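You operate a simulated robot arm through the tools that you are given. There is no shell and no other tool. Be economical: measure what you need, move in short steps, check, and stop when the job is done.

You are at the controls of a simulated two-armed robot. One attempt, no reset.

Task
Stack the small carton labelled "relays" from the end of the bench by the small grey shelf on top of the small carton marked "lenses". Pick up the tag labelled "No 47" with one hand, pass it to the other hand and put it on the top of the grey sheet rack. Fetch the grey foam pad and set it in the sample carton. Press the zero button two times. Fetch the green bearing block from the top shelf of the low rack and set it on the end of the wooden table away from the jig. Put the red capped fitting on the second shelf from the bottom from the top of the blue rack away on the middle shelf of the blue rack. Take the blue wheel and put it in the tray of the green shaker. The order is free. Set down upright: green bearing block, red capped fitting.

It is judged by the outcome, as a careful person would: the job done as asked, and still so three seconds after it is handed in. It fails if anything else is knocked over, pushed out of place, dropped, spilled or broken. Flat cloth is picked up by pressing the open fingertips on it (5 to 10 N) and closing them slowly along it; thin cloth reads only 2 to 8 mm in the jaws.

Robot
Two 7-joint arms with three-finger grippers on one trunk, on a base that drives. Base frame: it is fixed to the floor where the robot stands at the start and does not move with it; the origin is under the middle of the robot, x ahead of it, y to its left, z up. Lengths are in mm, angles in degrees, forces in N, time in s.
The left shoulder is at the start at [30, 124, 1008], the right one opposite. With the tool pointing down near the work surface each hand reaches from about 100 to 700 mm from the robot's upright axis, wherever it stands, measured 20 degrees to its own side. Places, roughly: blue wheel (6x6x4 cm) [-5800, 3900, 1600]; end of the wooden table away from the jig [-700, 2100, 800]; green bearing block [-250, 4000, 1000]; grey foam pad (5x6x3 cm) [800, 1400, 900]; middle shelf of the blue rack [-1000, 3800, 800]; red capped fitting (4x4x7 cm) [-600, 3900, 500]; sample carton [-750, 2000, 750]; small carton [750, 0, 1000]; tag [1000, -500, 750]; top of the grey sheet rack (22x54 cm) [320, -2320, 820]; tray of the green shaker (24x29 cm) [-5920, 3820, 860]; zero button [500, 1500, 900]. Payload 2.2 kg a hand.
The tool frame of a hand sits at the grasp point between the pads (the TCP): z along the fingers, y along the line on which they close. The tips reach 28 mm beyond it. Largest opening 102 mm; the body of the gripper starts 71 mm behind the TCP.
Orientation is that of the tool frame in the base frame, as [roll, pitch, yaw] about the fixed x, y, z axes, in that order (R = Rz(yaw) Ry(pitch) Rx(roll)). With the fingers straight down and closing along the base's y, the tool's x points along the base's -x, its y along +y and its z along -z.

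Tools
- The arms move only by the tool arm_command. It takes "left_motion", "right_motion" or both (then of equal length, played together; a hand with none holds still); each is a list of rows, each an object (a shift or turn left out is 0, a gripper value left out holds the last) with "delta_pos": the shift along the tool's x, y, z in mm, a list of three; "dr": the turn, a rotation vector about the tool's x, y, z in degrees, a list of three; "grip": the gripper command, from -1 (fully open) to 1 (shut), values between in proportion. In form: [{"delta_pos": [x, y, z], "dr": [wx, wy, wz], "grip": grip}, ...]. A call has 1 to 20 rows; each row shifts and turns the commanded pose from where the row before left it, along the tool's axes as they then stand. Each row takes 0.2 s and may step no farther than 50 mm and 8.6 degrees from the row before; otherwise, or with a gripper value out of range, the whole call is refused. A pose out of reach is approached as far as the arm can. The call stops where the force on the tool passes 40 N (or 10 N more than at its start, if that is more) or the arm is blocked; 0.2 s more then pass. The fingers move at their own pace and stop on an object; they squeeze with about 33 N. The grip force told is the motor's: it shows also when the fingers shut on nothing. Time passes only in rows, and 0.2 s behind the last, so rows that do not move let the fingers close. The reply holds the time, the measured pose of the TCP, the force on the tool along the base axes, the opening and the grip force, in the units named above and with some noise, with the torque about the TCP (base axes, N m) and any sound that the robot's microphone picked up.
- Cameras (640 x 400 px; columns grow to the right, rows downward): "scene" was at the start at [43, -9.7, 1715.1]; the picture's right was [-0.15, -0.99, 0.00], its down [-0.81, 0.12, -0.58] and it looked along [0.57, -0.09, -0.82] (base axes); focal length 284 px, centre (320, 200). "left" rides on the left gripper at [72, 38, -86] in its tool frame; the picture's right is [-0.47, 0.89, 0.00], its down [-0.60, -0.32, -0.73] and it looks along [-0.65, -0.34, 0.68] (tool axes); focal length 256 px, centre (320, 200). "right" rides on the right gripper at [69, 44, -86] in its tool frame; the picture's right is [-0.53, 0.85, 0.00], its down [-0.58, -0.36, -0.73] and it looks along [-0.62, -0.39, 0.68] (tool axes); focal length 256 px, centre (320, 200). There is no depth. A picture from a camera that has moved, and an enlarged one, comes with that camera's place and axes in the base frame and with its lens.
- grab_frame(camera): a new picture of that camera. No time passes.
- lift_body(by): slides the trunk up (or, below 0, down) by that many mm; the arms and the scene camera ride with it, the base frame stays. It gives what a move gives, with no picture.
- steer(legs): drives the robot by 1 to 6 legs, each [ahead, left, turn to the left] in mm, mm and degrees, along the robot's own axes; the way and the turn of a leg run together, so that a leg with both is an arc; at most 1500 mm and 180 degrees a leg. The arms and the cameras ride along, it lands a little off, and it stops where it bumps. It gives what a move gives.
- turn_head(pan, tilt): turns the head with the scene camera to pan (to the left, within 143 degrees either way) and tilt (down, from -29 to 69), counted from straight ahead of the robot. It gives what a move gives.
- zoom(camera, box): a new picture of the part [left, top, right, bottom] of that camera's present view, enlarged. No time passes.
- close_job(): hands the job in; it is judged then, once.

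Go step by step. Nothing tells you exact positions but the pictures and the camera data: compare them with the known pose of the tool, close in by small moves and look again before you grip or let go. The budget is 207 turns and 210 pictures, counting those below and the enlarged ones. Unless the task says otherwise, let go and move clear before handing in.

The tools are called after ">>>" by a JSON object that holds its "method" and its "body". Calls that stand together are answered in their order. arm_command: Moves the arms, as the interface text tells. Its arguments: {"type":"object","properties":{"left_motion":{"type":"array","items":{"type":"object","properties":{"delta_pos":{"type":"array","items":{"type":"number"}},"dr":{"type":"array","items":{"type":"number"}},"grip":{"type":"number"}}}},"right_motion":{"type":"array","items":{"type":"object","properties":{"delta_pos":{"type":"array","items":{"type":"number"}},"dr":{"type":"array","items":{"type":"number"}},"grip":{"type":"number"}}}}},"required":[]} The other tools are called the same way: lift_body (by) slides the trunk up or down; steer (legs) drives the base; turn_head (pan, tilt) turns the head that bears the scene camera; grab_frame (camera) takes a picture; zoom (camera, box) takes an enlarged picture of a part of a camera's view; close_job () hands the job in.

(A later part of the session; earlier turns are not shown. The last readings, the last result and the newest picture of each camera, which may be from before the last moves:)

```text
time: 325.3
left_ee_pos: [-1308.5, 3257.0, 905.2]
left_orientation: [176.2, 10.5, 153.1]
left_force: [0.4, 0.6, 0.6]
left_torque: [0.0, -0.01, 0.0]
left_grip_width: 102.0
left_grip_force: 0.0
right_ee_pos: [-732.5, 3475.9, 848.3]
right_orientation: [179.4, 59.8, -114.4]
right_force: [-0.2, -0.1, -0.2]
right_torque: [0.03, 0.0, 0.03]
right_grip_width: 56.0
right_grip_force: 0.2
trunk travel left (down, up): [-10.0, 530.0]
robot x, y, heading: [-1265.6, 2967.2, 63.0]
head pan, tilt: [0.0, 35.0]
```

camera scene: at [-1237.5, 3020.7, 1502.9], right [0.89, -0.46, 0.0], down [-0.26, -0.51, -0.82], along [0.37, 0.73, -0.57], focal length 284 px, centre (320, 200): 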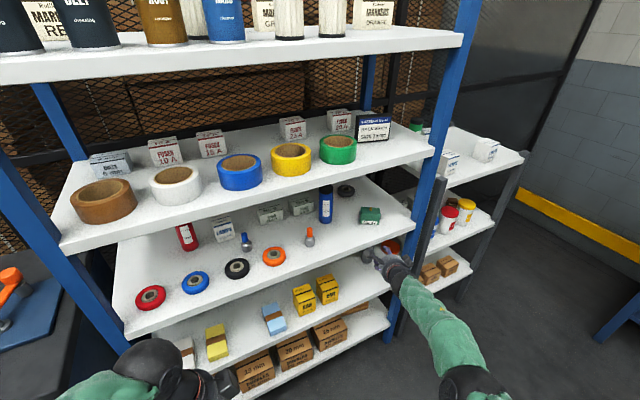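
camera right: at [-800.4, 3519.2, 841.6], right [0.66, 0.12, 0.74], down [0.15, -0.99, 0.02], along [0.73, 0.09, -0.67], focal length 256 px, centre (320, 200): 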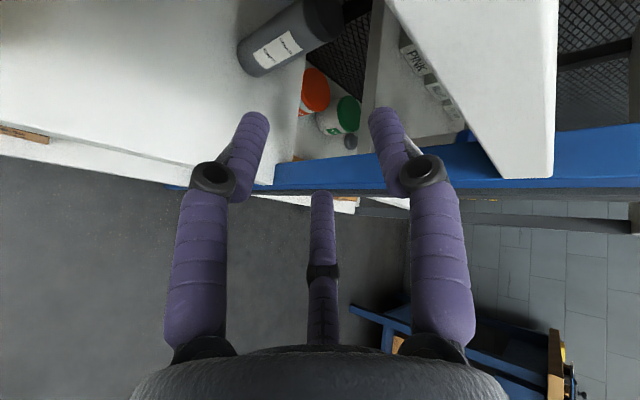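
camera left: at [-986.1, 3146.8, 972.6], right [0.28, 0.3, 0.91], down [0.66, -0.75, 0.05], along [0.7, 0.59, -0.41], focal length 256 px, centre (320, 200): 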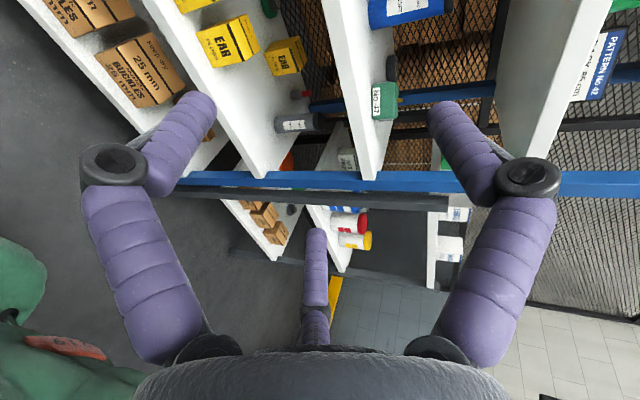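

>>> {"method": "arm_command", "body": {"right_motion": [{"delta_pos": [34.6, 0, 20]}, {"delta_pos": [34.6, 0, 20]}, {"delta_pos": [34.6, 0, 20]}, {"delta_pos": [34.6, 0, 20]}, {"delta_pos": [34.6, 0, 20]}, {}]}}

>>> {"method": "grab_frame", "body": {"camera": "right"}}

```text
time: 326.7
left_ee_pos: [-1308.3, 3256.9, 905.2]
left_orientation: [176.3, 10.5, 153.1]
left_force: [-0.3, -0.7, 0.3]
left_torque: [-0.05, 0.04, 0.03]
left_grip_width: 102.2
left_grip_force: 0.1
right_ee_pos: [-735.3, 3476.8, 645.3]
right_orientation: [179.4, 59.7, -114.3]
right_force: [-0.5, -0.4, -0.2]
right_torque: [0.04, 0.0, 0.01]
right_grip_width: 55.8
right_grip_force: 0.1
trunk travel left (down, up): [-10.0, 530.0]
robot x, y, heading: [-1263.1, 2969.0, 62.7]
head pan, tilt: [0.0, 35.0]
```

```text
39 pictures are left
camera right: at [-820.1, 3394.0, 631.1], right [-0.66, 0.59, 0.47], down [0.2, -0.46, 0.87], along [0.72, 0.67, 0.19], focal length 256 px, centre (320, 200)
```

right: 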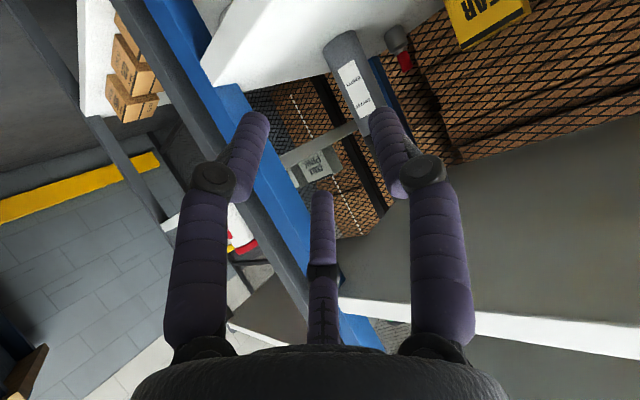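

This roll works. The fitting is now well located at (−643, 3890), base z≈515. I'll take a stance at heading 80°, with the tool pointing 35° right of straight-in, to pass left of the bottle.

>>> {"method": "steer", "body": {"legs": [[-41, -123, 0], [0, 0, 17.3]]}}

>>> {"method": "arm_command", "body": {"right_motion": [{"delta_pos": [9.7, 44.5, -11.9]}, {"delta_pos": [9.7, 44.5, -11.9]}, {"dr": [6.05, 0, 3.5]}, {"dr": [6.05, 0, 3.5]}, {"dr": [6.05, 0, 3.5]}, {"dr": [6.05, 0, 3.5]}, {}], "left_motion": [{"delta_pos": [0, -25, 0]}, {"delta_pos": [0, -25, 0]}, {}, {}, {}, {}, {}]}}

>>> {"method": "grab_frame", "body": {"camera": "right"}}

```text
time: 329.0
left_ee_pos: [-1298.2, 3137.9, 905.2]
left_orientation: [176.2, 10.5, 170.6]
left_force: [-0.6, 0.3, 0.3]
left_torque: [-0.01, 0.01, 0.0]
left_grip_width: 102.0
left_grip_force: 0.1
right_ee_pos: [-817.4, 3517.8, 645.4]
right_orientation: [179.4, 59.6, -97.0]
right_force: [-0.5, 0.3, 0.0]
right_torque: [0.0, -0.03, 0.05]
right_grip_width: 56.1
right_grip_force: 0.1
trunk travel left (down, up): [-10.0, 530.0]
robot x, y, heading: [-1174.2, 2876.9, 80.2]
head pan, tilt: [0.0, 35.0]
```

```text
time: 330.6
left_ee_pos: [-1306.0, 3087.3, 900.0]
left_orientation: [176.3, 10.6, 170.5]
left_force: [0.3, -0.2, -0.5]
left_torque: [0.01, 0.04, 0.0]
left_grip_width: 102.1
left_grip_force: 0.0
right_ee_pos: [-909.4, 3496.7, 641.6]
right_orientation: [179.8, 59.5, -124.8]
right_force: [-0.3, 0.2, 0.0]
right_torque: [0.0, -0.01, 0.02]
right_grip_width: 56.1
right_grip_force: 0.0
trunk travel left (down, up): [-10.0, 530.0]
robot x, y, heading: [-1173.3, 2872.4, 80.0]
head pan, tilt: [0.0, 35.0]
```

```text
38 pictures are left
camera right: at [-1006.5, 3430.8, 627.2], right [-0.54, 0.7, 0.46], down [0.11, -0.49, 0.87], along [0.83, 0.52, 0.19], focal length 256 px, centre (320, 200)
```

right: 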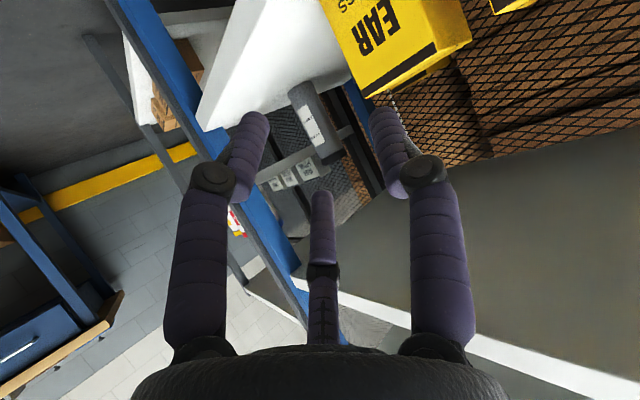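

EAR boxes are taller than thought (top z≈613), so enter at TCP z≈657. Adjust, then drive in halfway and check.

>>> {"method": "arm_command", "body": {"right_motion": [{"dr": [-2.2, 0, -1.25]}, {"delta_pos": [-13, 0, -7.5]}, {}]}}

>>> {"method": "steer", "body": {"legs": [[190, -89, 0]]}}

>>> {"method": "grab_frame", "body": {"camera": "right"}}

```text
time: 331.4
left_ee_pos: [-1306.2, 3088.2, 901.0]
left_orientation: [176.2, 10.5, 170.5]
left_force: [0.1, 0.3, -0.1]
left_torque: [0.0, 0.02, 0.02]
left_grip_width: 102.0
left_grip_force: 0.1
right_ee_pos: [-908.5, 3497.7, 657.5]
right_orientation: [179.8, 59.5, -122.3]
right_force: [0.7, 0.6, 0.8]
right_torque: [0.02, 0.0, 0.02]
right_grip_width: 56.2
right_grip_force: 0.0
trunk travel left (down, up): [-10.0, 530.0]
robot x, y, heading: [-1173.0, 2874.7, 80.2]
head pan, tilt: [0.0, 35.0]
```

```text
time: 333.0
left_ee_pos: [-1188.0, 3259.1, 900.6]
left_orientation: [176.4, 10.6, 171.0]
left_force: [0.2, -0.2, -0.6]
left_torque: [-0.01, 0.01, 0.0]
left_grip_width: 102.2
left_grip_force: 0.0
right_ee_pos: [-792.0, 3670.2, 657.6]
right_orientation: [179.7, 59.5, -121.8]
right_force: [0.8, 0.6, -0.1]
right_torque: [0.0, 0.0, -0.01]
right_grip_width: 55.9
right_grip_force: 0.0
trunk travel left (down, up): [-10.0, 530.0]
robot x, y, heading: [-1055.0, 3042.0, 80.6]
head pan, tilt: [0.0, 35.0]
```

```text
37 pictures are left
camera right: at [-887.4, 3600.2, 642.8], right [-0.58, 0.67, 0.46], down [0.14, -0.48, 0.87], along [0.8, 0.56, 0.19], focal length 256 px, centre (320, 200)
```

right: 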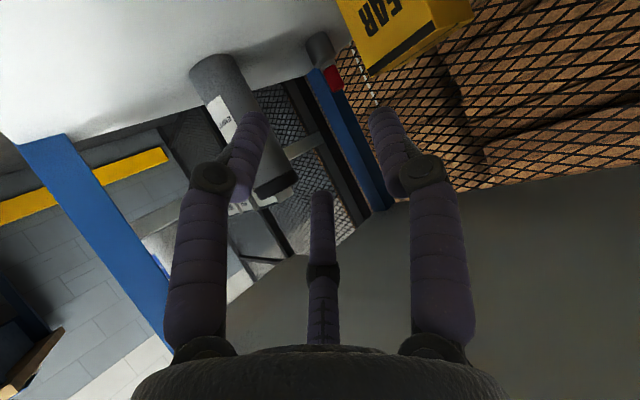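

>>> {"method": "steer", "body": {"legs": [[100, -50, 0]]}}

>>> {"method": "arm_command", "body": {"right_motion": [{"delta_pos": [26, 0, 15]}, {}]}}

>>> {"method": "steer", "body": {"legs": [[55, -30, 0]]}}

>>> {"method": "grab_frame", "body": {"camera": "right"}}

```text
time: 334.4
left_ee_pos: [-1125.7, 3332.3, 902.6]
left_orientation: [175.8, 10.4, 170.5]
left_force: [0.1, -0.9, 0.2]
left_torque: [0.0, -0.03, 0.01]
left_grip_width: 102.2
left_grip_force: 0.2
right_ee_pos: [-754.1, 3719.4, 638.3]
right_orientation: [-177.9, 57.0, -117.4]
right_force: [0.2, -1.3, 71.4]
right_torque: [-6.67, 7.62, 0.02]
right_grip_width: 56.0
right_grip_force: 0.1
trunk travel left (down, up): [-10.0, 530.0]
robot x, y, heading: [-987.9, 3124.5, 80.2]
head pan, tilt: [0.0, 35.0]
stopped in leg 1: the force on the tool passed its limit at 48 N (the readings are from after the stop); the commanded pose is now the measured one
```

```text
time: 334.6
left_ee_pos: [-1125.2, 3331.2, 902.0]
left_orientation: [175.8, 10.5, 170.5]
left_force: [0.1, -0.7, -0.2]
left_torque: [0.01, 0.0, 0.01]
left_grip_width: 102.1
left_grip_force: 0.0
right_ee_pos: [-754.1, 3720.1, 637.5]
right_orientation: [-178.6, 57.5, -118.1]
right_force: [0.1, -7.6, 80.1]
right_torque: [-7.53, 8.47, 0.64]
right_grip_width: 56.4
right_grip_force: 0.0
trunk travel left (down, up): [-10.0, 530.0]
robot x, y, heading: [-990.7, 3123.5, 80.2]
head pan, tilt: [0.0, 35.0]
stopped in row 1 (right hand): the force on the tool passed its limit at 100 N (the readings are from after the stop); the commanded pose is now the measured one
```

```text
time: 335.3
left_ee_pos: [-1124.3, 3330.5, 901.4]
left_orientation: [176.0, 10.6, 170.5]
left_force: [0.0, 0.1, 0.2]
left_torque: [0.0, -0.01, -0.03]
left_grip_width: 102.2
left_grip_force: 0.1
right_ee_pos: [-753.9, 3721.0, 638.2]
right_orientation: [-179.1, 57.6, -118.5]
right_force: [-0.4, -4.8, 68.7]
right_torque: [-6.46, 7.35, 0.39]
right_grip_width: 56.1
right_grip_force: 0.0
trunk travel left (down, up): [-10.0, 530.0]
robot x, y, heading: [-990.0, 3121.7, 80.0]
head pan, tilt: [0.0, 35.0]
stopped in leg 1: the robot was blocked; the commanded pose is now the measured one
```

```text
36 pictures are left
camera right: at [-845.5, 3645.3, 627.2], right [-0.6, 0.66, 0.44], down [0.16, -0.44, 0.88], along [0.78, 0.6, 0.16], focal length 256 px, centre (320, 200)
```

right: 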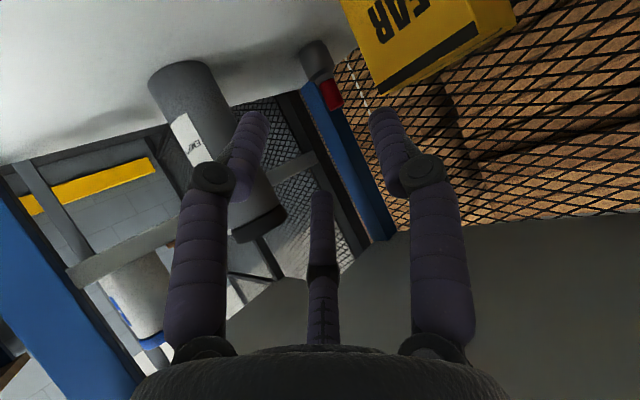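

The hand's camera housing is resting on the front EAR box. Lift immediately and back out.

>>> {"method": "arm_command", "body": {"right_motion": [{"delta_pos": [-21.6, 0, -12.5]}, {"delta_pos": [-8.6, 0, -5]}, {}]}}

>>> {"method": "steer", "body": {"legs": [[-260, 125, 0]]}}

>>> {"method": "zoom", "body": {"camera": "scene", "box": [160, 120, 460, 370]}}

```text
time: 336.3
left_ee_pos: [-1123.4, 3335.8, 902.5]
left_orientation: [176.2, 10.6, 170.4]
left_force: [-0.9, -0.3, 0.5]
left_torque: [0.01, 0.0, 0.04]
left_grip_width: 102.1
left_grip_force: 0.0
right_ee_pos: [-759.3, 3705.0, 646.0]
right_orientation: [-176.5, 54.6, -115.5]
right_force: [0.2, -1.0, -0.8]
right_torque: [0.0, 0.03, 0.0]
right_grip_width: 56.2
right_grip_force: 0.0
trunk travel left (down, up): [-10.0, 530.0]
robot x, y, heading: [-987.8, 3123.3, 80.3]
head pan, tilt: [0.0, 35.0]
stopped in row 3 (right hand): the arm was blocked; the commanded pose is now the measured one
```

```text
time: 338.3
left_ee_pos: [-1288.1, 3108.2, 901.4]
left_orientation: [176.2, 10.6, 170.0]
left_force: [-0.6, -0.2, 0.3]
left_torque: [0.0, 0.0, 0.0]
left_grip_width: 101.8
left_grip_force: 0.1
right_ee_pos: [-917.6, 3474.1, 647.3]
right_orientation: [-176.6, 54.8, -116.2]
right_force: [-1.1, -0.6, 0.4]
right_torque: [0.0, 0.0, 0.0]
right_grip_width: 56.0
right_grip_force: 0.0
trunk travel left (down, up): [-10.0, 530.0]
robot x, y, heading: [-1149.5, 2896.1, 79.6]
head pan, tilt: [0.0, 35.0]
```

```text
1.60 times, centred on (310, 245) of scene
camera zoom: at [-1142.9, 2951.7, 1502.9], right [0.98, -0.18, 0.0], down [-0.1, -0.56, -0.82], along [0.15, 0.81, -0.57], focal length 454 px, centre (336, 128)
```

zoom: 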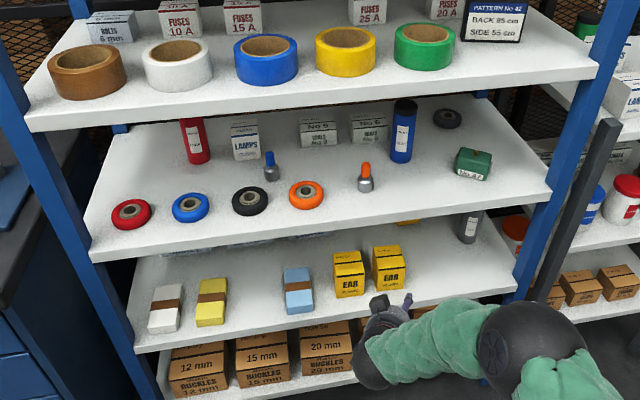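

All items still stand. The better path: enter further right (so the camera clears the EAR box), at lower height, then shift. Re-orient and set up.

>>> {"method": "arm_command", "body": {"right_motion": [{"dr": [1.5, -5, 3.4]}, {"delta_pos": [18, 0, 10.5]}, {"delta_pos": [18, 0, 10.5]}, {}]}}

>>> {"method": "steer", "body": {"legs": [[58, -174, 0]]}}

>>> {"method": "grab_frame", "body": {"camera": "right"}}

```text
time: 339.3
left_ee_pos: [-1289.1, 3109.2, 900.5]
left_orientation: [176.4, 10.6, 170.0]
left_force: [0.8, -0.3, 0.0]
left_torque: [0.01, 0.03, 0.02]
left_grip_width: 101.8
left_grip_force: 0.1
right_ee_pos: [-916.8, 3476.2, 603.6]
right_orientation: [179.7, 59.9, -122.2]
right_force: [0.1, -0.3, 0.1]
right_torque: [-0.01, -0.01, -0.03]
right_grip_width: 56.2
right_grip_force: 0.0
trunk travel left (down, up): [-10.0, 530.0]
robot x, y, heading: [-1152.8, 2894.6, 79.7]
head pan, tilt: [0.0, 35.0]
```

```text
time: 340.8
left_ee_pos: [-1109.7, 3133.9, 901.6]
left_orientation: [176.2, 10.4, 169.9]
left_force: [0.3, -0.7, -0.1]
left_torque: [0.03, 0.01, 0.0]
left_grip_width: 102.0
left_grip_force: 0.0
right_ee_pos: [-740.1, 3500.8, 604.3]
right_orientation: [179.9, 60.0, -122.3]
right_force: [-0.3, -0.5, -0.5]
right_torque: [-0.01, 0.0, -0.01]
right_grip_width: 56.0
right_grip_force: 0.2
trunk travel left (down, up): [-10.0, 530.0]
robot x, y, heading: [-975.4, 2918.6, 79.6]
head pan, tilt: [0.0, 35.0]
```

```text
34 pictures are left
camera right: at [-835.1, 3430.7, 588.9], right [-0.57, 0.68, 0.46], down [0.13, -0.49, 0.86], along [0.81, 0.56, 0.19], focal length 256 px, centre (320, 200)
```

right: 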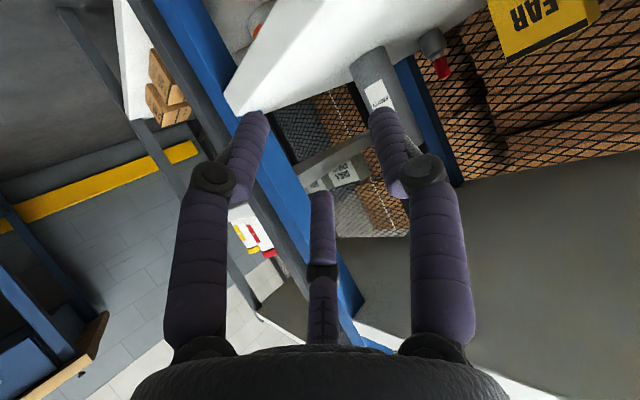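

>>> {"method": "steer", "body": {"legs": [[10, -22, 0], [190, 13, 0]]}}

>>> {"method": "grab_frame", "body": {"camera": "right"}}

```text
time: 342.7
left_ee_pos: [-1065.8, 3328.4, 900.8]
left_orientation: [176.2, 10.5, 170.1]
left_force: [0.0, -0.7, -0.2]
left_torque: [-0.02, -0.01, 0.0]
left_grip_width: 102.0
left_grip_force: 0.0
right_ee_pos: [-697.7, 3694.9, 603.5]
right_orientation: [179.8, 59.9, -122.0]
right_force: [0.0, -0.1, -0.3]
right_torque: [0.02, 0.04, 0.02]
right_grip_width: 56.2
right_grip_force: 0.0
trunk travel left (down, up): [-10.0, 530.0]
robot x, y, heading: [-932.0, 3109.9, 80.0]
head pan, tilt: [0.0, 35.0]
```

```text
33 pictures are left
camera right: at [-792.9, 3625.5, 588.7], right [-0.58, 0.67, 0.46], down [0.13, -0.48, 0.87], along [0.81, 0.56, 0.19], focal length 256 px, centre (320, 200)
```

right: 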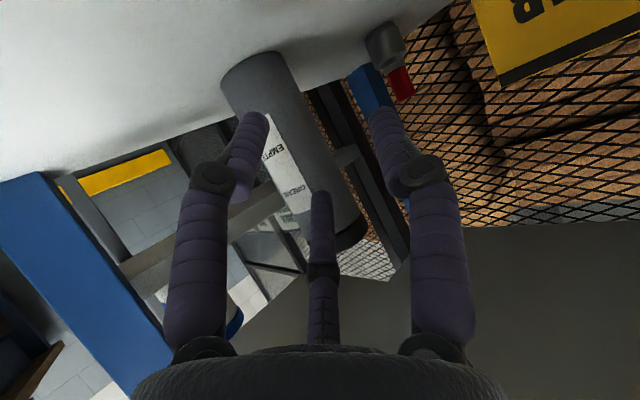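

Bottle centre is (−617, 3748) and clear. Narrow the opening and drive straight in another 100 mm.

>>> {"method": "arm_command", "body": {"right_motion": [{"grip": 0.08}, {}]}}

>>> {"method": "steer", "body": {"legs": [[96, 18, 0]]}}

>>> {"method": "grab_frame", "body": {"camera": "right"}}

```text
time: 343.3
left_ee_pos: [-1066.4, 3328.1, 901.4]
left_orientation: [176.3, 10.5, 170.1]
left_force: [-0.2, 0.3, -0.1]
left_torque: [-0.02, -0.02, -0.04]
left_grip_width: 102.3
left_grip_force: 0.1
right_ee_pos: [-697.9, 3695.5, 605.6]
right_orientation: [179.8, 59.8, -122.0]
right_force: [0.2, -0.6, -0.3]
right_torque: [-0.02, 0.0, -0.02]
right_grip_width: 47.2
right_grip_force: 0.1
trunk travel left (down, up): [-10.0, 530.0]
robot x, y, heading: [-935.9, 3112.5, 79.7]
head pan, tilt: [0.0, 35.0]
```

```text
time: 344.5
left_ee_pos: [-1054.1, 3401.3, 901.2]
left_orientation: [176.3, 10.5, 168.6]
left_force: [-0.3, 0.1, 0.3]
left_torque: [0.01, 0.01, 0.0]
left_grip_width: 101.9
left_grip_force: 0.1
right_ee_pos: [-698.0, 3712.3, 563.5]
right_orientation: [-175.4, 54.7, -116.6]
right_force: [-0.8, 0.4, 0.1]
right_torque: [-0.01, 0.0, -0.01]
right_grip_width: 46.7
right_grip_force: 0.0
trunk travel left (down, up): [-10.0, 530.0]
robot x, y, heading: [-929.4, 3186.5, 78.3]
head pan, tilt: [0.0, 35.0]
stopped in leg 1: the robot was blocked; the commanded pose is now the measured one
```

```text
32 pictures are left
camera right: at [-792.0, 3639.5, 556.7], right [-0.59, 0.7, 0.4], down [0.14, -0.39, 0.91], along [0.8, 0.59, 0.13], focal length 256 px, centre (320, 200)
```

right: 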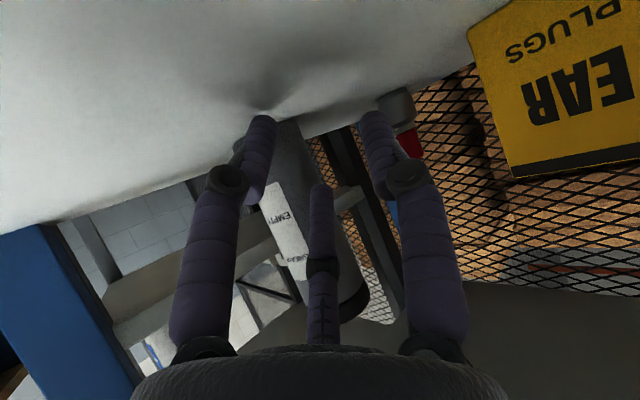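

The forearm is catching the middle shelf's front edge. Back right out, extend the arm straighter (lower elbow), and try again.

>>> {"method": "steer", "body": {"legs": [[-370, -75, 1.7]]}}

>>> {"method": "arm_command", "body": {"right_motion": [{"dr": [0, -5.3, 3.2]}, {"delta_pos": [-22.6, 19.1, 22.2]}, {"delta_pos": [-22.6, 19.1, 22.2]}, {"delta_pos": [-22.6, 19.1, 22.2]}, {"delta_pos": [-22.6, 19.1, 22.2]}, {"delta_pos": [-22.6, 19.1, 22.2]}, {}]}}

>>> {"method": "lift_body", "body": {"by": -10}}

>>> {"method": "turn_head", "body": {"pan": -25, "tilt": 45}}

>>> {"method": "grab_frame", "body": {"camera": "scene"}}

```text
time: 346.8
left_ee_pos: [-1054.6, 3035.3, 901.8]
left_orientation: [176.3, 10.5, 169.4]
left_force: [-0.8, 0.3, -0.4]
left_torque: [0.05, 0.02, 0.01]
left_grip_width: 101.8
left_grip_force: 0.0
right_ee_pos: [-702.9, 3355.0, 566.3]
right_orientation: [-175.5, 54.9, -116.1]
right_force: [-0.3, 0.2, 0.3]
right_torque: [-0.02, 0.03, 0.0]
right_grip_width: 47.0
right_grip_force: 0.1
trunk travel left (down, up): [-10.0, 530.0]
robot x, y, heading: [-921.7, 2819.4, 79.0]
head pan, tilt: [0.0, 35.0]
```

```text
time: 348.4
left_ee_pos: [-1055.0, 3035.7, 901.1]
left_orientation: [176.3, 10.7, 169.4]
left_force: [-0.1, 0.1, 0.6]
left_torque: [-0.01, 0.02, -0.01]
left_grip_width: 101.9
left_grip_force: 0.0
right_ee_pos: [-702.9, 3538.8, 607.4]
right_orientation: [179.7, 60.2, -121.6]
right_force: [-0.1, -0.5, 0.2]
right_torque: [-0.01, 0.01, -0.03]
right_grip_width: 46.8
right_grip_force: 0.1
trunk travel left (down, up): [-10.0, 530.0]
robot x, y, heading: [-924.1, 2818.8, 78.8]
head pan, tilt: [0.0, 35.0]
```

```text
time: 349.0
left_ee_pos: [-1054.7, 3035.9, 890.0]
left_orientation: [176.3, 10.6, 169.4]
left_force: [0.1, -0.6, 0.4]
left_torque: [0.0, 0.02, 0.0]
left_grip_width: 101.7
left_grip_force: 0.1
right_ee_pos: [-703.0, 3538.0, 596.2]
right_orientation: [179.8, 60.3, -121.6]
right_force: [-0.4, -0.7, 0.0]
right_torque: [-0.02, -0.01, -0.04]
right_grip_width: 47.1
right_grip_force: 0.0
trunk travel left (down, up): [0.0, 540.0]
robot x, y, heading: [-922.9, 2818.2, 78.8]
head pan, tilt: [0.0, 35.0]
```

```text
time: 349.9
left_ee_pos: [-1054.8, 3036.3, 890.3]
left_orientation: [176.3, 10.6, 169.4]
left_force: [-0.3, 0.4, 0.1]
left_torque: [0.0, 0.01, -0.01]
left_grip_width: 102.0
left_grip_force: 0.0
right_ee_pos: [-702.7, 3537.0, 596.7]
right_orientation: [179.8, 60.3, -121.6]
right_force: [0.8, -0.5, 0.1]
right_torque: [-0.02, 0.01, -0.03]
right_grip_width: 47.1
right_grip_force: 0.1
trunk travel left (down, up): [0.0, 540.0]
robot x, y, heading: [-919.4, 2820.5, 78.9]
head pan, tilt: [-25.0, 45.0]
```

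```text
31 pictures are left
camera scene: at [-880.5, 2857.1, 1478.1], right [0.81, -0.58, 0.0], down [-0.41, -0.57, -0.71], along [0.41, 0.57, -0.71], focal length 284 px, centre (320, 200)
```

scene: 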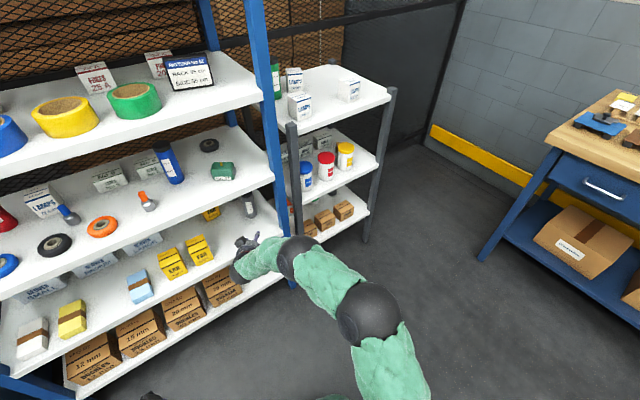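

>>> {"method": "steer", "body": {"legs": [[-80, -16, 0]]}}

>>> {"method": "arm_command", "body": {"right_motion": [{"delta_pos": [-2.8, 15, 24]}, {"delta_pos": [-2.8, 15, 24]}, {}]}}

>>> {"method": "steer", "body": {"legs": [[180, 36, 0]]}}

>>> {"method": "grab_frame", "body": {"camera": "right"}}

```text
time: 351.0
left_ee_pos: [-1054.7, 2954.0, 891.0]
left_orientation: [176.3, 10.7, 169.4]
left_force: [-1.0, -0.6, -0.9]
left_torque: [-0.02, 0.02, -0.01]
left_grip_width: 102.2
left_grip_force: 0.0
right_ee_pos: [-703.1, 3455.1, 597.0]
right_orientation: [179.7, 60.3, -121.7]
right_force: [-0.3, 0.6, -0.4]
right_torque: [-0.01, -0.01, -0.02]
right_grip_width: 47.1
right_grip_force: 0.0
trunk travel left (down, up): [0.0, 540.0]
robot x, y, heading: [-921.9, 2737.4, 79.2]
head pan, tilt: [-25.0, 45.0]
```

```text
time: 351.8
left_ee_pos: [-1053.6, 2953.5, 891.6]
left_orientation: [176.4, 10.6, 169.3]
left_force: [0.0, 0.3, 0.2]
left_torque: [-0.02, 0.03, -0.03]
left_grip_width: 101.9
left_grip_force: 0.1
right_ee_pos: [-706.2, 3507.6, 578.5]
right_orientation: [179.8, 60.2, -121.7]
right_force: [-0.9, -0.6, -0.3]
right_torque: [0.04, 0.01, 0.06]
right_grip_width: 46.7
right_grip_force: 0.0
trunk travel left (down, up): [0.0, 540.0]
robot x, y, heading: [-922.0, 2741.4, 79.2]
head pan, tilt: [-25.0, 45.0]
```

```text
time: 353.3
left_ee_pos: [-1055.4, 3135.2, 890.5]
left_orientation: [176.3, 10.6, 169.6]
left_force: [0.6, 0.9, -0.4]
left_torque: [0.0, 0.02, 0.0]
left_grip_width: 101.8
left_grip_force: 0.1
right_ee_pos: [-709.0, 3687.8, 578.2]
right_orientation: [179.8, 60.2, -121.5]
right_force: [-0.5, 0.6, -1.3]
right_torque: [0.02, -0.04, 0.02]
right_grip_width: 46.8
right_grip_force: 0.2
trunk travel left (down, up): [0.0, 540.0]
robot x, y, heading: [-925.9, 2918.5, 79.4]
head pan, tilt: [-25.0, 45.0]
```

```text
30 pictures are left
camera right: at [-803.6, 3617.7, 561.7], right [-0.58, 0.67, 0.47], down [0.13, -0.49, 0.86], along [0.8, 0.56, 0.2], focal length 256 px, centre (320, 200)
```

right: 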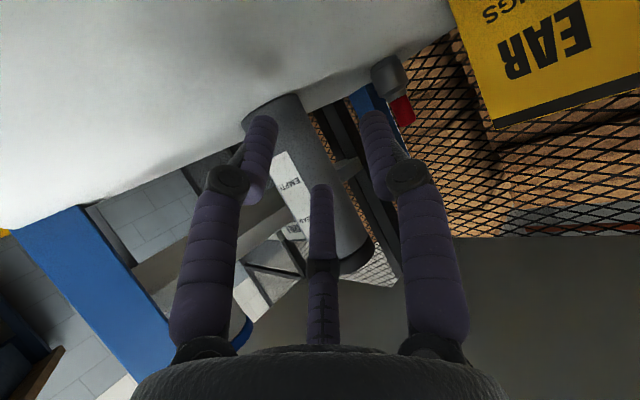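

>>> {"method": "steer", "body": {"legs": [[60, 12, 0]]}}

>>> {"method": "steer", "body": {"legs": [[40, 6, 0]]}}

>>> {"method": "grab_frame", "body": {"camera": "right"}}

```text
time: 354.3
left_ee_pos: [-1055.7, 3197.9, 890.3]
left_orientation: [176.3, 10.6, 169.5]
left_force: [-1.1, -0.8, 0.1]
left_torque: [-0.03, 0.03, -0.03]
left_grip_width: 102.0
left_grip_force: 0.0
right_ee_pos: [-708.8, 3749.0, 576.6]
right_orientation: [179.8, 60.2, -121.6]
right_force: [-1.0, -0.4, 0.8]
right_torque: [0.02, 0.02, 0.01]
right_grip_width: 46.8
right_grip_force: 0.0
trunk travel left (down, up): [0.0, 540.0]
robot x, y, heading: [-925.2, 2975.9, 79.2]
head pan, tilt: [-25.0, 45.0]
```

```text
time: 355.1
left_ee_pos: [-1054.0, 3238.8, 891.0]
left_orientation: [176.3, 10.5, 169.4]
left_force: [0.1, 0.2, 0.1]
left_torque: [-0.01, 0.04, -0.03]
left_grip_width: 102.0
left_grip_force: 0.2
right_ee_pos: [-705.3, 3788.7, 578.2]
right_orientation: [179.7, 60.3, -121.8]
right_force: [-0.1, 0.5, -0.1]
right_torque: [0.0, 0.0, -0.03]
right_grip_width: 47.1
right_grip_force: 0.1
trunk travel left (down, up): [0.0, 540.0]
robot x, y, heading: [-923.5, 3023.2, 79.0]
head pan, tilt: [-25.0, 45.0]
```

```text
29 pictures are left
camera right: at [-799.9, 3719.5, 561.7], right [-0.58, 0.67, 0.47], down [0.13, -0.49, 0.86], along [0.8, 0.56, 0.2], focal length 256 px, centre (320, 200)
```

right: 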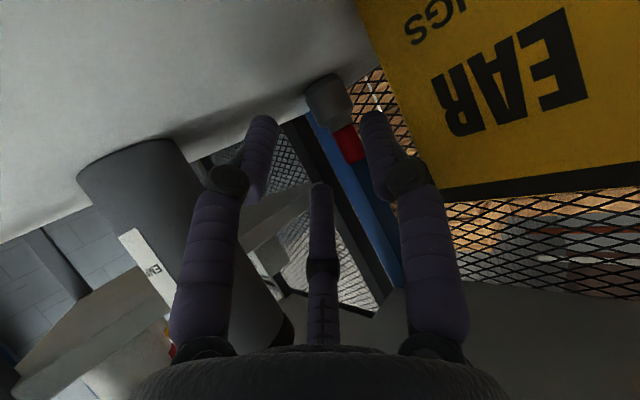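

Clear so far; fitting is at (−638, 3890). Ease right a little and advance towards it with the arm.

>>> {"method": "arm_command", "body": {"right_motion": [{"delta_pos": [-2.6, -8.5, 4.6]}, {"delta_pos": [-12.5, 0, 21.6]}, {"delta_pos": [-12.5, 0, 21.6]}, {}]}}

>>> {"method": "grab_frame", "body": {"camera": "right"}}

```text
time: 356.1
left_ee_pos: [-1056.0, 3231.3, 891.3]
left_orientation: [175.9, 10.6, 169.3]
left_force: [-0.6, 0.2, 0.4]
left_torque: [-0.02, -0.03, 0.01]
left_grip_width: 101.9
left_grip_force: 0.1
right_ee_pos: [-678.5, 3817.9, 567.2]
right_orientation: [-179.0, 59.3, -120.0]
right_force: [-0.7, 0.2, -0.4]
right_torque: [-0.03, 0.02, 0.0]
right_grip_width: 46.7
right_grip_force: 0.1
trunk travel left (down, up): [0.0, 540.0]
robot x, y, heading: [-920.3, 3019.1, 79.3]
head pan, tilt: [-25.0, 45.0]
```

```text
28 pictures are left
camera right: at [-771.9, 3746.9, 552.6], right [-0.59, 0.67, 0.45], down [0.13, -0.47, 0.87], along [0.8, 0.57, 0.19], focal length 256 px, centre (320, 200)
```

right: 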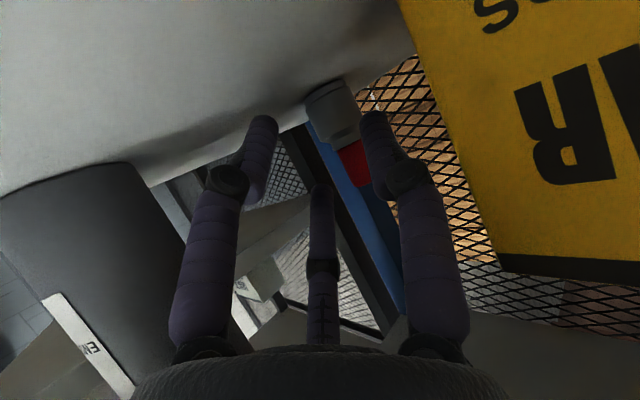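

The forearm is lightly touching the shelf above; flatten the tilt by 6° (drops the wrist) and advance the last 5 cm.

>>> {"method": "arm_command", "body": {"right_motion": [{"dr": [0, -6, 0]}, {}, {"delta_pos": [-8, 0, 18]}, {"delta_pos": [-8, 0, 18]}, {}]}}

>>> {"method": "grab_frame", "body": {"camera": "right"}}

```text
time: 357.4
left_ee_pos: [-1055.7, 3238.4, 891.7]
left_orientation: [176.4, 10.5, 169.4]
left_force: [0.5, 0.0, 0.3]
left_torque: [0.03, 0.0, 0.02]
left_grip_width: 102.2
left_grip_force: 0.1
right_ee_pos: [-649.0, 3867.6, 579.4]
right_orientation: [179.6, 66.3, -121.9]
right_force: [0.6, 0.8, 0.2]
right_torque: [0.0, 0.0, 0.02]
right_grip_width: 46.8
right_grip_force: 0.0
trunk travel left (down, up): [0.0, 540.0]
robot x, y, heading: [-922.8, 3022.9, 79.0]
head pan, tilt: [-25.0, 45.0]
```

```text
27 pictures are left
camera right: at [-742.6, 3798.7, 552.0], right [-0.61, 0.62, 0.49], down [0.08, -0.56, 0.82], along [0.79, 0.54, 0.29], focal length 256 px, centre (320, 200)
```

right: 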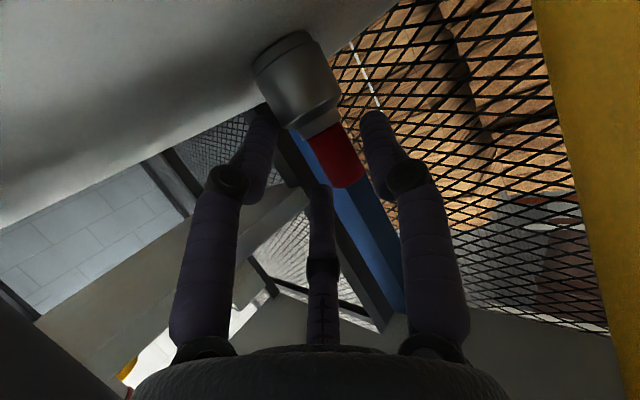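

The cap is right between the jaws. Advance 8 mm more and close gently.

>>> {"method": "arm_command", "body": {"right_motion": [{"delta_pos": [-3.3, 0, 7.3]}, {}, {"grip": 0.3}, {"grip": 0.5}, {"grip": 0.7}, {"grip": 1}, {}, {}]}}

>>> {"method": "grab_frame", "body": {"camera": "right"}}

```text
time: 359.1
left_ee_pos: [-1054.6, 3237.8, 890.2]
left_orientation: [176.3, 10.5, 169.5]
left_force: [-0.2, -0.8, -0.8]
left_torque: [0.02, 0.0, 0.01]
left_grip_width: 102.1
left_grip_force: 0.1
right_ee_pos: [-644.9, 3872.5, 580.1]
right_orientation: [179.7, 66.2, -121.9]
right_force: [0.5, 0.0, 2.1]
right_torque: [0.09, -0.03, 0.06]
right_grip_width: 31.1
right_grip_force: 32.9
trunk travel left (down, up): [0.0, 540.0]
robot x, y, heading: [-925.5, 3022.1, 79.0]
head pan, tilt: [-25.0, 45.0]
```

```text
26 pictures are left
camera right: at [-738.9, 3804.8, 551.9], right [-0.61, 0.62, 0.49], down [0.08, -0.56, 0.82], along [0.79, 0.54, 0.29], focal length 256 px, centre (320, 200)
```

right: 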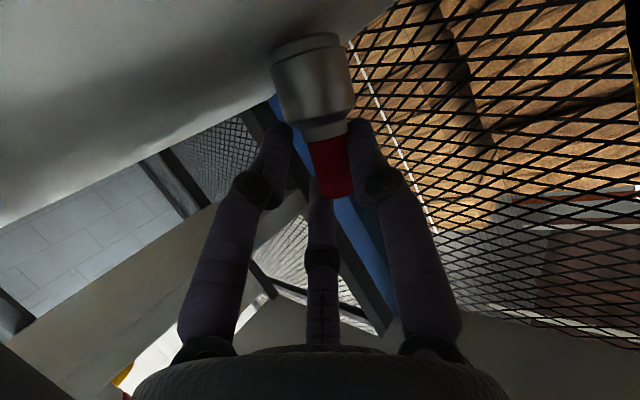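

Gripped on the cap. Lift slightly and retrace the path out.

>>> {"method": "arm_command", "body": {"right_motion": [{"delta_pos": [-11, 0, -4.9]}, {}, {"delta_pos": [6, 0, -13.5]}, {"delta_pos": [9, 0, -20]}, {"delta_pos": [9, 0, -20]}, {"delta_pos": [9, 0, -20]}, {"delta_pos": [8, 6, -18]}, {}]}}

>>> {"method": "grab_frame", "body": {"camera": "right"}}

```text
time: 360.9
left_ee_pos: [-1054.3, 3238.8, 891.6]
left_orientation: [176.3, 10.7, 169.5]
left_force: [-0.5, -0.1, 0.7]
left_torque: [-0.01, -0.03, 0.01]
left_grip_width: 101.8
left_grip_force: 0.1
right_ee_pos: [-701.2, 3791.6, 589.8]
right_orientation: [179.6, 66.4, -121.9]
right_force: [-1.1, -0.5, -0.7]
right_torque: [0.01, -0.02, -0.02]
right_grip_width: 31.3
right_grip_force: 32.7
trunk travel left (down, up): [0.0, 540.0]
robot x, y, heading: [-925.1, 3023.5, 78.9]
head pan, tilt: [-25.0, 45.0]
```

```text
25 pictures are left
camera right: at [-795.6, 3723.0, 563.4], right [-0.61, 0.62, 0.49], down [0.08, -0.57, 0.82], along [0.79, 0.54, 0.29], focal length 256 px, centre (320, 200)
```

right: 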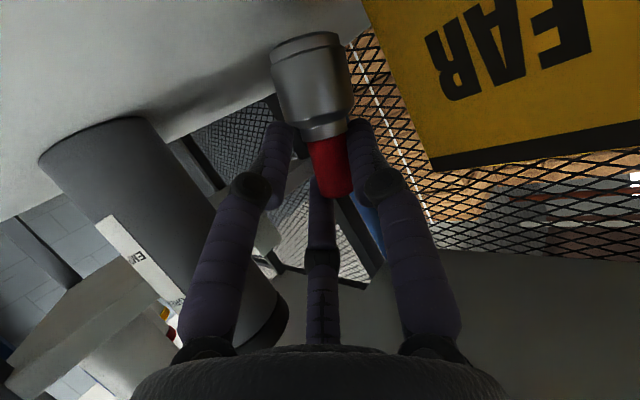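

Out along the same way, then raise the trunk to middle-shelf height and view the free spot.

>>> {"method": "steer", "body": {"legs": [[-100, -18, 0], [-200, -40, 0], [-100, -20, 0]]}}

>>> {"method": "lift_body", "body": {"by": 370}}

>>> {"method": "turn_head", "body": {"pan": 0, "tilt": 50}}

>>> {"method": "grab_frame", "body": {"camera": "scene"}}

```text
time: 363.9
left_ee_pos: [-1063.2, 2899.6, 890.2]
left_orientation: [176.2, 10.6, 170.6]
left_force: [0.3, -0.2, -0.6]
left_torque: [0.03, 0.01, -0.02]
left_grip_width: 102.1
left_grip_force: 0.1
right_ee_pos: [-720.4, 3459.7, 591.9]
right_orientation: [179.5, 66.4, -121.0]
right_force: [0.2, -0.1, -0.4]
right_torque: [-0.02, 0.06, -0.02]
right_grip_width: 30.7
right_grip_force: 33.3
trunk travel left (down, up): [0.0, 540.0]
robot x, y, heading: [-930.9, 2684.9, 80.1]
head pan, tilt: [-25.0, 45.0]
stopped in leg 3: the robot was blocked; the commanded pose is now the measured one
```

```text
time: 367.5
left_ee_pos: [-1064.3, 2899.4, 1261.4]
left_orientation: [176.2, 10.6, 170.5]
left_force: [-0.1, 0.2, 0.6]
left_torque: [0.02, 0.01, -0.04]
left_grip_width: 101.9
left_grip_force: 0.1
right_ee_pos: [-720.2, 3460.1, 961.2]
right_orientation: [179.6, 66.4, -121.0]
right_force: [-0.1, -0.1, -1.2]
right_torque: [-0.02, -0.01, -0.01]
right_grip_width: 22.0
right_grip_force: 33.1
trunk travel left (down, up): [-370.0, 170.0]
robot x, y, heading: [-926.9, 2685.8, 80.2]
head pan, tilt: [-25.0, 45.0]
```

```text
time: 368.4
left_ee_pos: [-1063.2, 2900.0, 1260.2]
left_orientation: [176.2, 10.7, 170.5]
left_force: [-0.4, 0.5, 0.0]
left_torque: [0.02, -0.02, -0.02]
left_grip_width: 102.1
left_grip_force: 0.1
right_ee_pos: [-719.5, 3460.3, 961.0]
right_orientation: [179.6, 66.4, -121.1]
right_force: [-0.5, -0.3, 0.1]
right_torque: [0.02, -0.03, -0.01]
right_grip_width: 21.6
right_grip_force: 33.2
trunk travel left (down, up): [-370.0, 170.0]
robot x, y, heading: [-934.1, 2685.4, 80.1]
head pan, tilt: [0.0, 50.0]
```

```text
24 pictures are left
camera scene: at [-920.3, 2733.5, 1841.1], right [0.98, -0.17, 0.0], down [-0.13, -0.75, -0.64], along [0.11, 0.63, -0.77], focal length 284 px, centre (320, 200)
```

scene: 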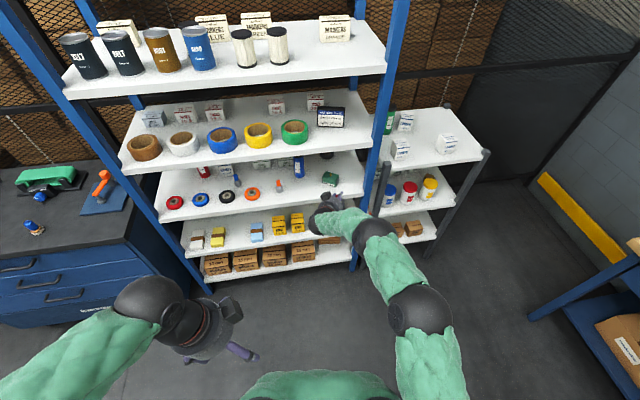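

The grip width changed; check that the fitting is still held properly.

>>> {"method": "grab_frame", "body": {"camera": "right"}}

```text
23 pictures are left
camera right: at [-812.7, 3390.3, 934.3], right [-0.62, 0.61, 0.49], down [0.09, -0.57, 0.82], along [0.78, 0.55, 0.29], focal length 256 px, centre (320, 200)
```

right: 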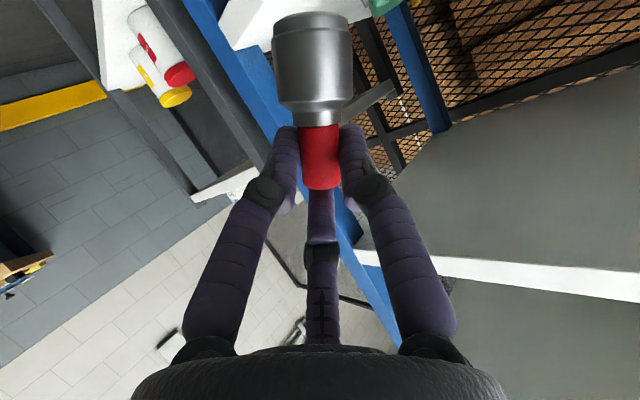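

It is still held by the cap but leaning about 15°. Pitch the hand to bring it upright, then move over the free spot on the middle shelf.

>>> {"method": "arm_command", "body": {"right_motion": [{"dr": [0, 7, 0]}, {"dr": [0, 7, 0]}, {}]}}

>>> {"method": "steer", "body": {"legs": [[0, 151, 0], [150, 0, 0]]}}

>>> {"method": "zoom", "body": {"camera": "scene", "box": [200, 100, 400, 260]}}

>>> {"method": "grab_frame", "body": {"camera": "right"}}

```text
time: 369.2
left_ee_pos: [-1064.8, 2900.7, 1261.2]
left_orientation: [176.1, 10.6, 170.5]
left_force: [0.9, -0.7, 0.1]
left_torque: [0.01, 0.0, 0.02]
left_grip_width: 102.0
left_grip_force: 0.1
right_ee_pos: [-718.8, 3460.8, 961.4]
right_orientation: [179.7, 52.4, -120.8]
right_force: [-0.2, -0.4, -0.8]
right_torque: [-0.01, -0.03, 0.03]
right_grip_width: 21.8
right_grip_force: 33.1
trunk travel left (down, up): [-370.0, 170.0]
robot x, y, heading: [-925.5, 2684.9, 80.1]
head pan, tilt: [0.0, 50.0]
```

```text
time: 371.5
left_ee_pos: [-1190.1, 3073.6, 1261.1]
left_orientation: [176.2, 10.7, 171.0]
left_force: [0.4, 0.5, -0.4]
left_torque: [-0.04, 0.01, 0.02]
left_grip_width: 101.9
left_grip_force: 0.0
right_ee_pos: [-849.5, 3637.4, 960.8]
right_orientation: [179.8, 52.4, -120.3]
right_force: [0.4, 0.2, -0.9]
right_torque: [0.0, 0.02, 0.03]
right_grip_width: 21.6
right_grip_force: 33.3
trunk travel left (down, up): [-370.0, 170.0]
robot x, y, heading: [-1051.5, 2860.5, 80.7]
head pan, tilt: [0.0, 50.0]
```

```text
2.50 times, centred on (300, 180) of scene
camera zoom: at [-1044.2, 2909.7, 1841.1], right [0.99, -0.16, 0.0], down [-0.12, -0.76, -0.64], along [0.1, 0.63, -0.77], focal length 709 px, centre (370, 250)
```

zoom: 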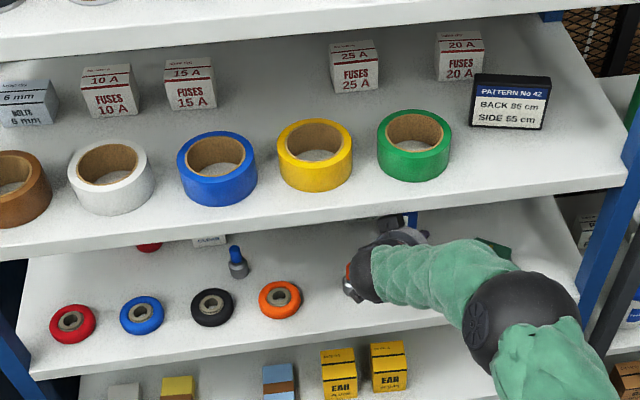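

```text
21 pictures are left
camera right: at [-943.3, 3563.1, 959.9], right [-0.57, 0.71, 0.43], down [0.2, -0.38, 0.9], along [0.8, 0.6, 0.07], focal length 256 px, centre (320, 200)
```

right: 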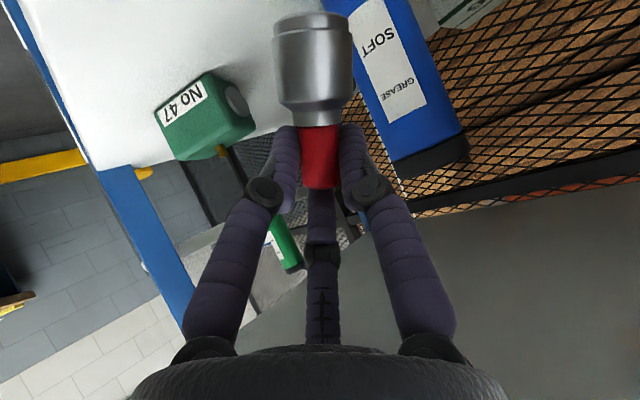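

Spot is clear between the orange-capped fitting and the green block. Lower gently.

>>> {"method": "arm_command", "body": {"right_motion": [{"delta_pos": [15.8, 0, 12.2]}, {"delta_pos": [11.8, 0, 9.2]}, {}, {"delta_pos": [3.2, 0, 2.4]}, {}, {"delta_pos": [3.2, 0, 2.4]}, {}]}}

>>> {"method": "grab_frame", "body": {"camera": "right"}}

```text
time: 373.1
left_ee_pos: [-1189.8, 3073.7, 1259.9]
left_orientation: [176.2, 10.5, 171.0]
left_force: [-1.0, 0.9, 0.9]
left_torque: [-0.03, 0.0, -0.01]
left_grip_width: 102.0
left_grip_force: 0.1
right_ee_pos: [-851.7, 3636.5, 917.7]
right_orientation: [179.7, 52.5, -120.3]
right_force: [-0.4, 0.5, -1.3]
right_torque: [-0.02, -0.01, 0.01]
right_grip_width: 21.9
right_grip_force: 33.4
trunk travel left (down, up): [-370.0, 170.0]
robot x, y, heading: [-1052.3, 2860.8, 80.7]
head pan, tilt: [0.0, 50.0]
```

```text
20 pictures are left
camera right: at [-943.4, 3561.4, 917.7], right [-0.57, 0.7, 0.43], down [0.2, -0.38, 0.9], along [0.8, 0.6, 0.07], focal length 256 px, centre (320, 200)
```

right: 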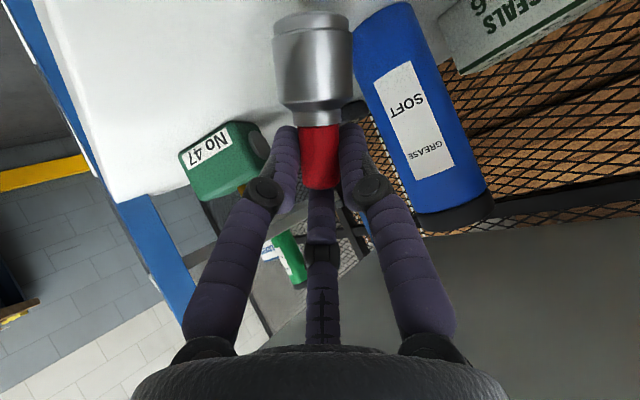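

Compared with the upright bottle, the fitting leans ~25°. Raise a little and rotate the hand about the viewing axis so that it stands upright.

>>> {"method": "arm_command", "body": {"right_motion": [{"delta_pos": [-19.8, 0, -15.2]}, {"dr": [5.3, 3.3, -5.8]}, {"dr": [5.3, 3.3, -5.8]}, {"dr": [5.3, 3.3, -5.8]}, {}]}}

>>> {"method": "grab_frame", "body": {"camera": "right"}}

```text
time: 374.3
left_ee_pos: [-1189.3, 3071.8, 1261.2]
left_orientation: [176.2, 10.6, 170.9]
left_force: [0.0, -0.3, 0.5]
left_torque: [-0.01, -0.02, -0.04]
left_grip_width: 102.0
left_grip_force: 0.1
right_ee_pos: [-849.6, 3632.2, 942.0]
right_orientation: [-149.5, 37.9, -100.1]
right_force: [-0.2, 0.2, -1.5]
right_torque: [0.01, -0.01, 0.02]
right_grip_width: 21.8
right_grip_force: 33.0
trunk travel left (down, up): [-370.0, 170.0]
robot x, y, heading: [-1051.6, 2860.1, 80.5]
head pan, tilt: [0.0, 50.0]
```

```text
19 pictures are left
camera right: at [-946.0, 3561.3, 941.4], right [-0.6, 0.8, -0.01], down [-0.06, -0.04, 1.0], along [0.8, 0.6, 0.07], focal length 256 px, centre (320, 200)
```

right: 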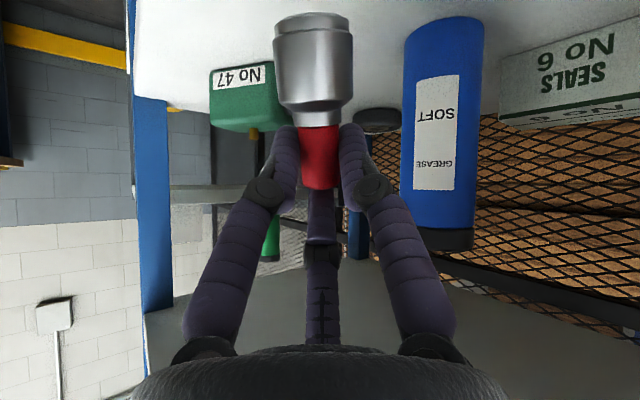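

Now upright. Lower in small steps to contact.

>>> {"method": "arm_command", "body": {"right_motion": [{"delta_pos": [7.4, 4.8, 8.2]}, {}, {"delta_pos": [2.5, 1.6, 2.7]}, {}, {"delta_pos": [2.5, 1.6, 2.7]}, {}, {"delta_pos": [1.8, 1.2, 2]}, {}]}}

>>> {"method": "arm_command", "body": {"right_motion": [{"delta_pos": [1.8, 1.2, 2]}, {}, {"delta_pos": [1.8, 1.2, 2]}, {}]}}

```text
time: 376.1
left_ee_pos: [-1189.3, 3072.6, 1261.7]
left_orientation: [176.2, 10.6, 171.0]
left_force: [-0.7, -1.2, -0.7]
left_torque: [0.0, 0.02, -0.01]
left_grip_width: 101.9
left_grip_force: 0.1
right_ee_pos: [-851.0, 3634.8, 920.5]
right_orientation: [-149.7, 38.3, -100.1]
right_force: [0.9, 0.3, -0.8]
right_torque: [0.01, 0.01, 0.01]
right_grip_width: 21.8
right_grip_force: 33.5
trunk travel left (down, up): [-370.0, 170.0]
robot x, y, heading: [-1053.4, 2861.0, 80.7]
head pan, tilt: [0.0, 50.0]
```

```text
time: 377.1
left_ee_pos: [-1188.6, 3072.8, 1261.4]
left_orientation: [176.2, 10.6, 171.0]
left_force: [0.6, 0.0, 0.6]
left_torque: [-0.01, 0.0, 0.03]
left_grip_width: 102.1
left_grip_force: 0.0
right_ee_pos: [-850.3, 3635.2, 915.2]
right_orientation: [-149.7, 38.3, -100.1]
right_force: [0.6, -0.3, 0.0]
right_torque: [0.01, -0.01, -0.02]
right_grip_width: 21.9
right_grip_force: 33.2
trunk travel left (down, up): [-370.0, 170.0]
robot x, y, heading: [-1055.1, 2860.1, 80.4]
head pan, tilt: [0.0, 50.0]
```

>>> {"method": "arm_command", "body": {"right_motion": [{"delta_pos": [2.5, 1.6, 2.7]}, {}, {"delta_pos": [2.5, 1.6, 2.7]}, {}, {"delta_pos": [1.8, 1.2, 2]}, {}]}}

>>> {"method": "grab_frame", "body": {"camera": "right"}}

```text
time: 378.5
left_ee_pos: [-1190.5, 3071.0, 1262.1]
left_orientation: [176.1, 10.6, 170.9]
left_force: [-0.7, -0.5, 0.3]
left_torque: [0.0, 0.01, -0.03]
left_grip_width: 102.1
left_grip_force: 0.0
right_ee_pos: [-850.4, 3636.1, 910.2]
right_orientation: [-149.6, 38.7, -100.1]
right_force: [0.9, -0.6, 23.3]
right_torque: [0.05, -0.14, -0.02]
right_grip_width: 21.9
right_grip_force: 32.8
trunk travel left (down, up): [-370.0, 170.0]
robot x, y, heading: [-1052.2, 2860.1, 80.5]
head pan, tilt: [0.0, 50.0]
```

```text
18 pictures are left
camera right: at [-945.9, 3564.7, 908.8], right [-0.6, 0.8, 0.0], down [-0.06, -0.05, 1.0], along [0.8, 0.6, 0.08], focal length 256 px, centre (320, 200)
```

right: 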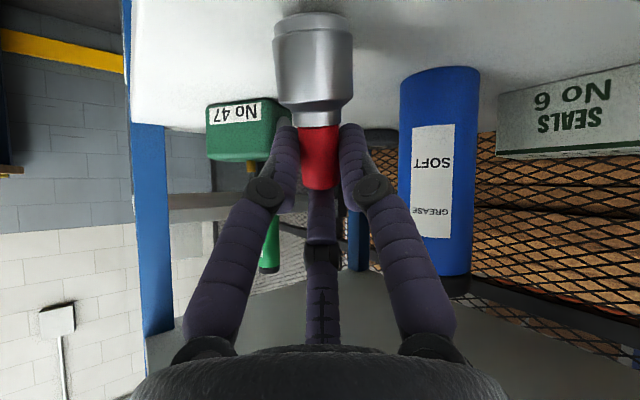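

Contact. Relax, open, and retreat along the tool axis.

>>> {"method": "arm_command", "body": {"right_motion": [{"delta_pos": [-1.5, -1, -1.6]}, {"grip": 0.5}, {"grip": 0.3}, {"grip": 0}, {}, {}, {"delta_pos": [0, 0, -20]}, {"delta_pos": [0, 0, -30]}, {"delta_pos": [0, 0, -40]}, {}]}}

>>> {"method": "grab_frame", "body": {"camera": "right"}}

```text
time: 380.7
left_ee_pos: [-1189.1, 3073.1, 1261.1]
left_orientation: [176.3, 10.6, 171.0]
left_force: [1.0, 0.0, -1.3]
left_torque: [-0.02, 0.0, 0.01]
left_grip_width: 102.1
left_grip_force: 0.1
right_ee_pos: [-902.6, 3596.9, 967.7]
right_orientation: [-149.7, 38.1, -100.1]
right_force: [-0.2, 0.0, 1.1]
right_torque: [-0.01, 0.01, 0.03]
right_grip_width: 50.8
right_grip_force: 0.1
trunk travel left (down, up): [-370.0, 170.0]
robot x, y, heading: [-1056.3, 2860.3, 80.5]
head pan, tilt: [0.0, 50.0]
```

```text
17 pictures are left
camera right: at [-998.9, 3525.8, 967.1], right [-0.6, 0.8, 0.0], down [-0.06, -0.04, 1.0], along [0.8, 0.6, 0.07], focal length 256 px, centre (320, 200)
```

right: 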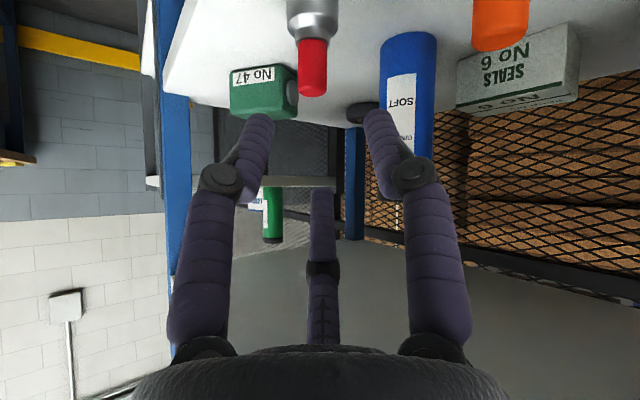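

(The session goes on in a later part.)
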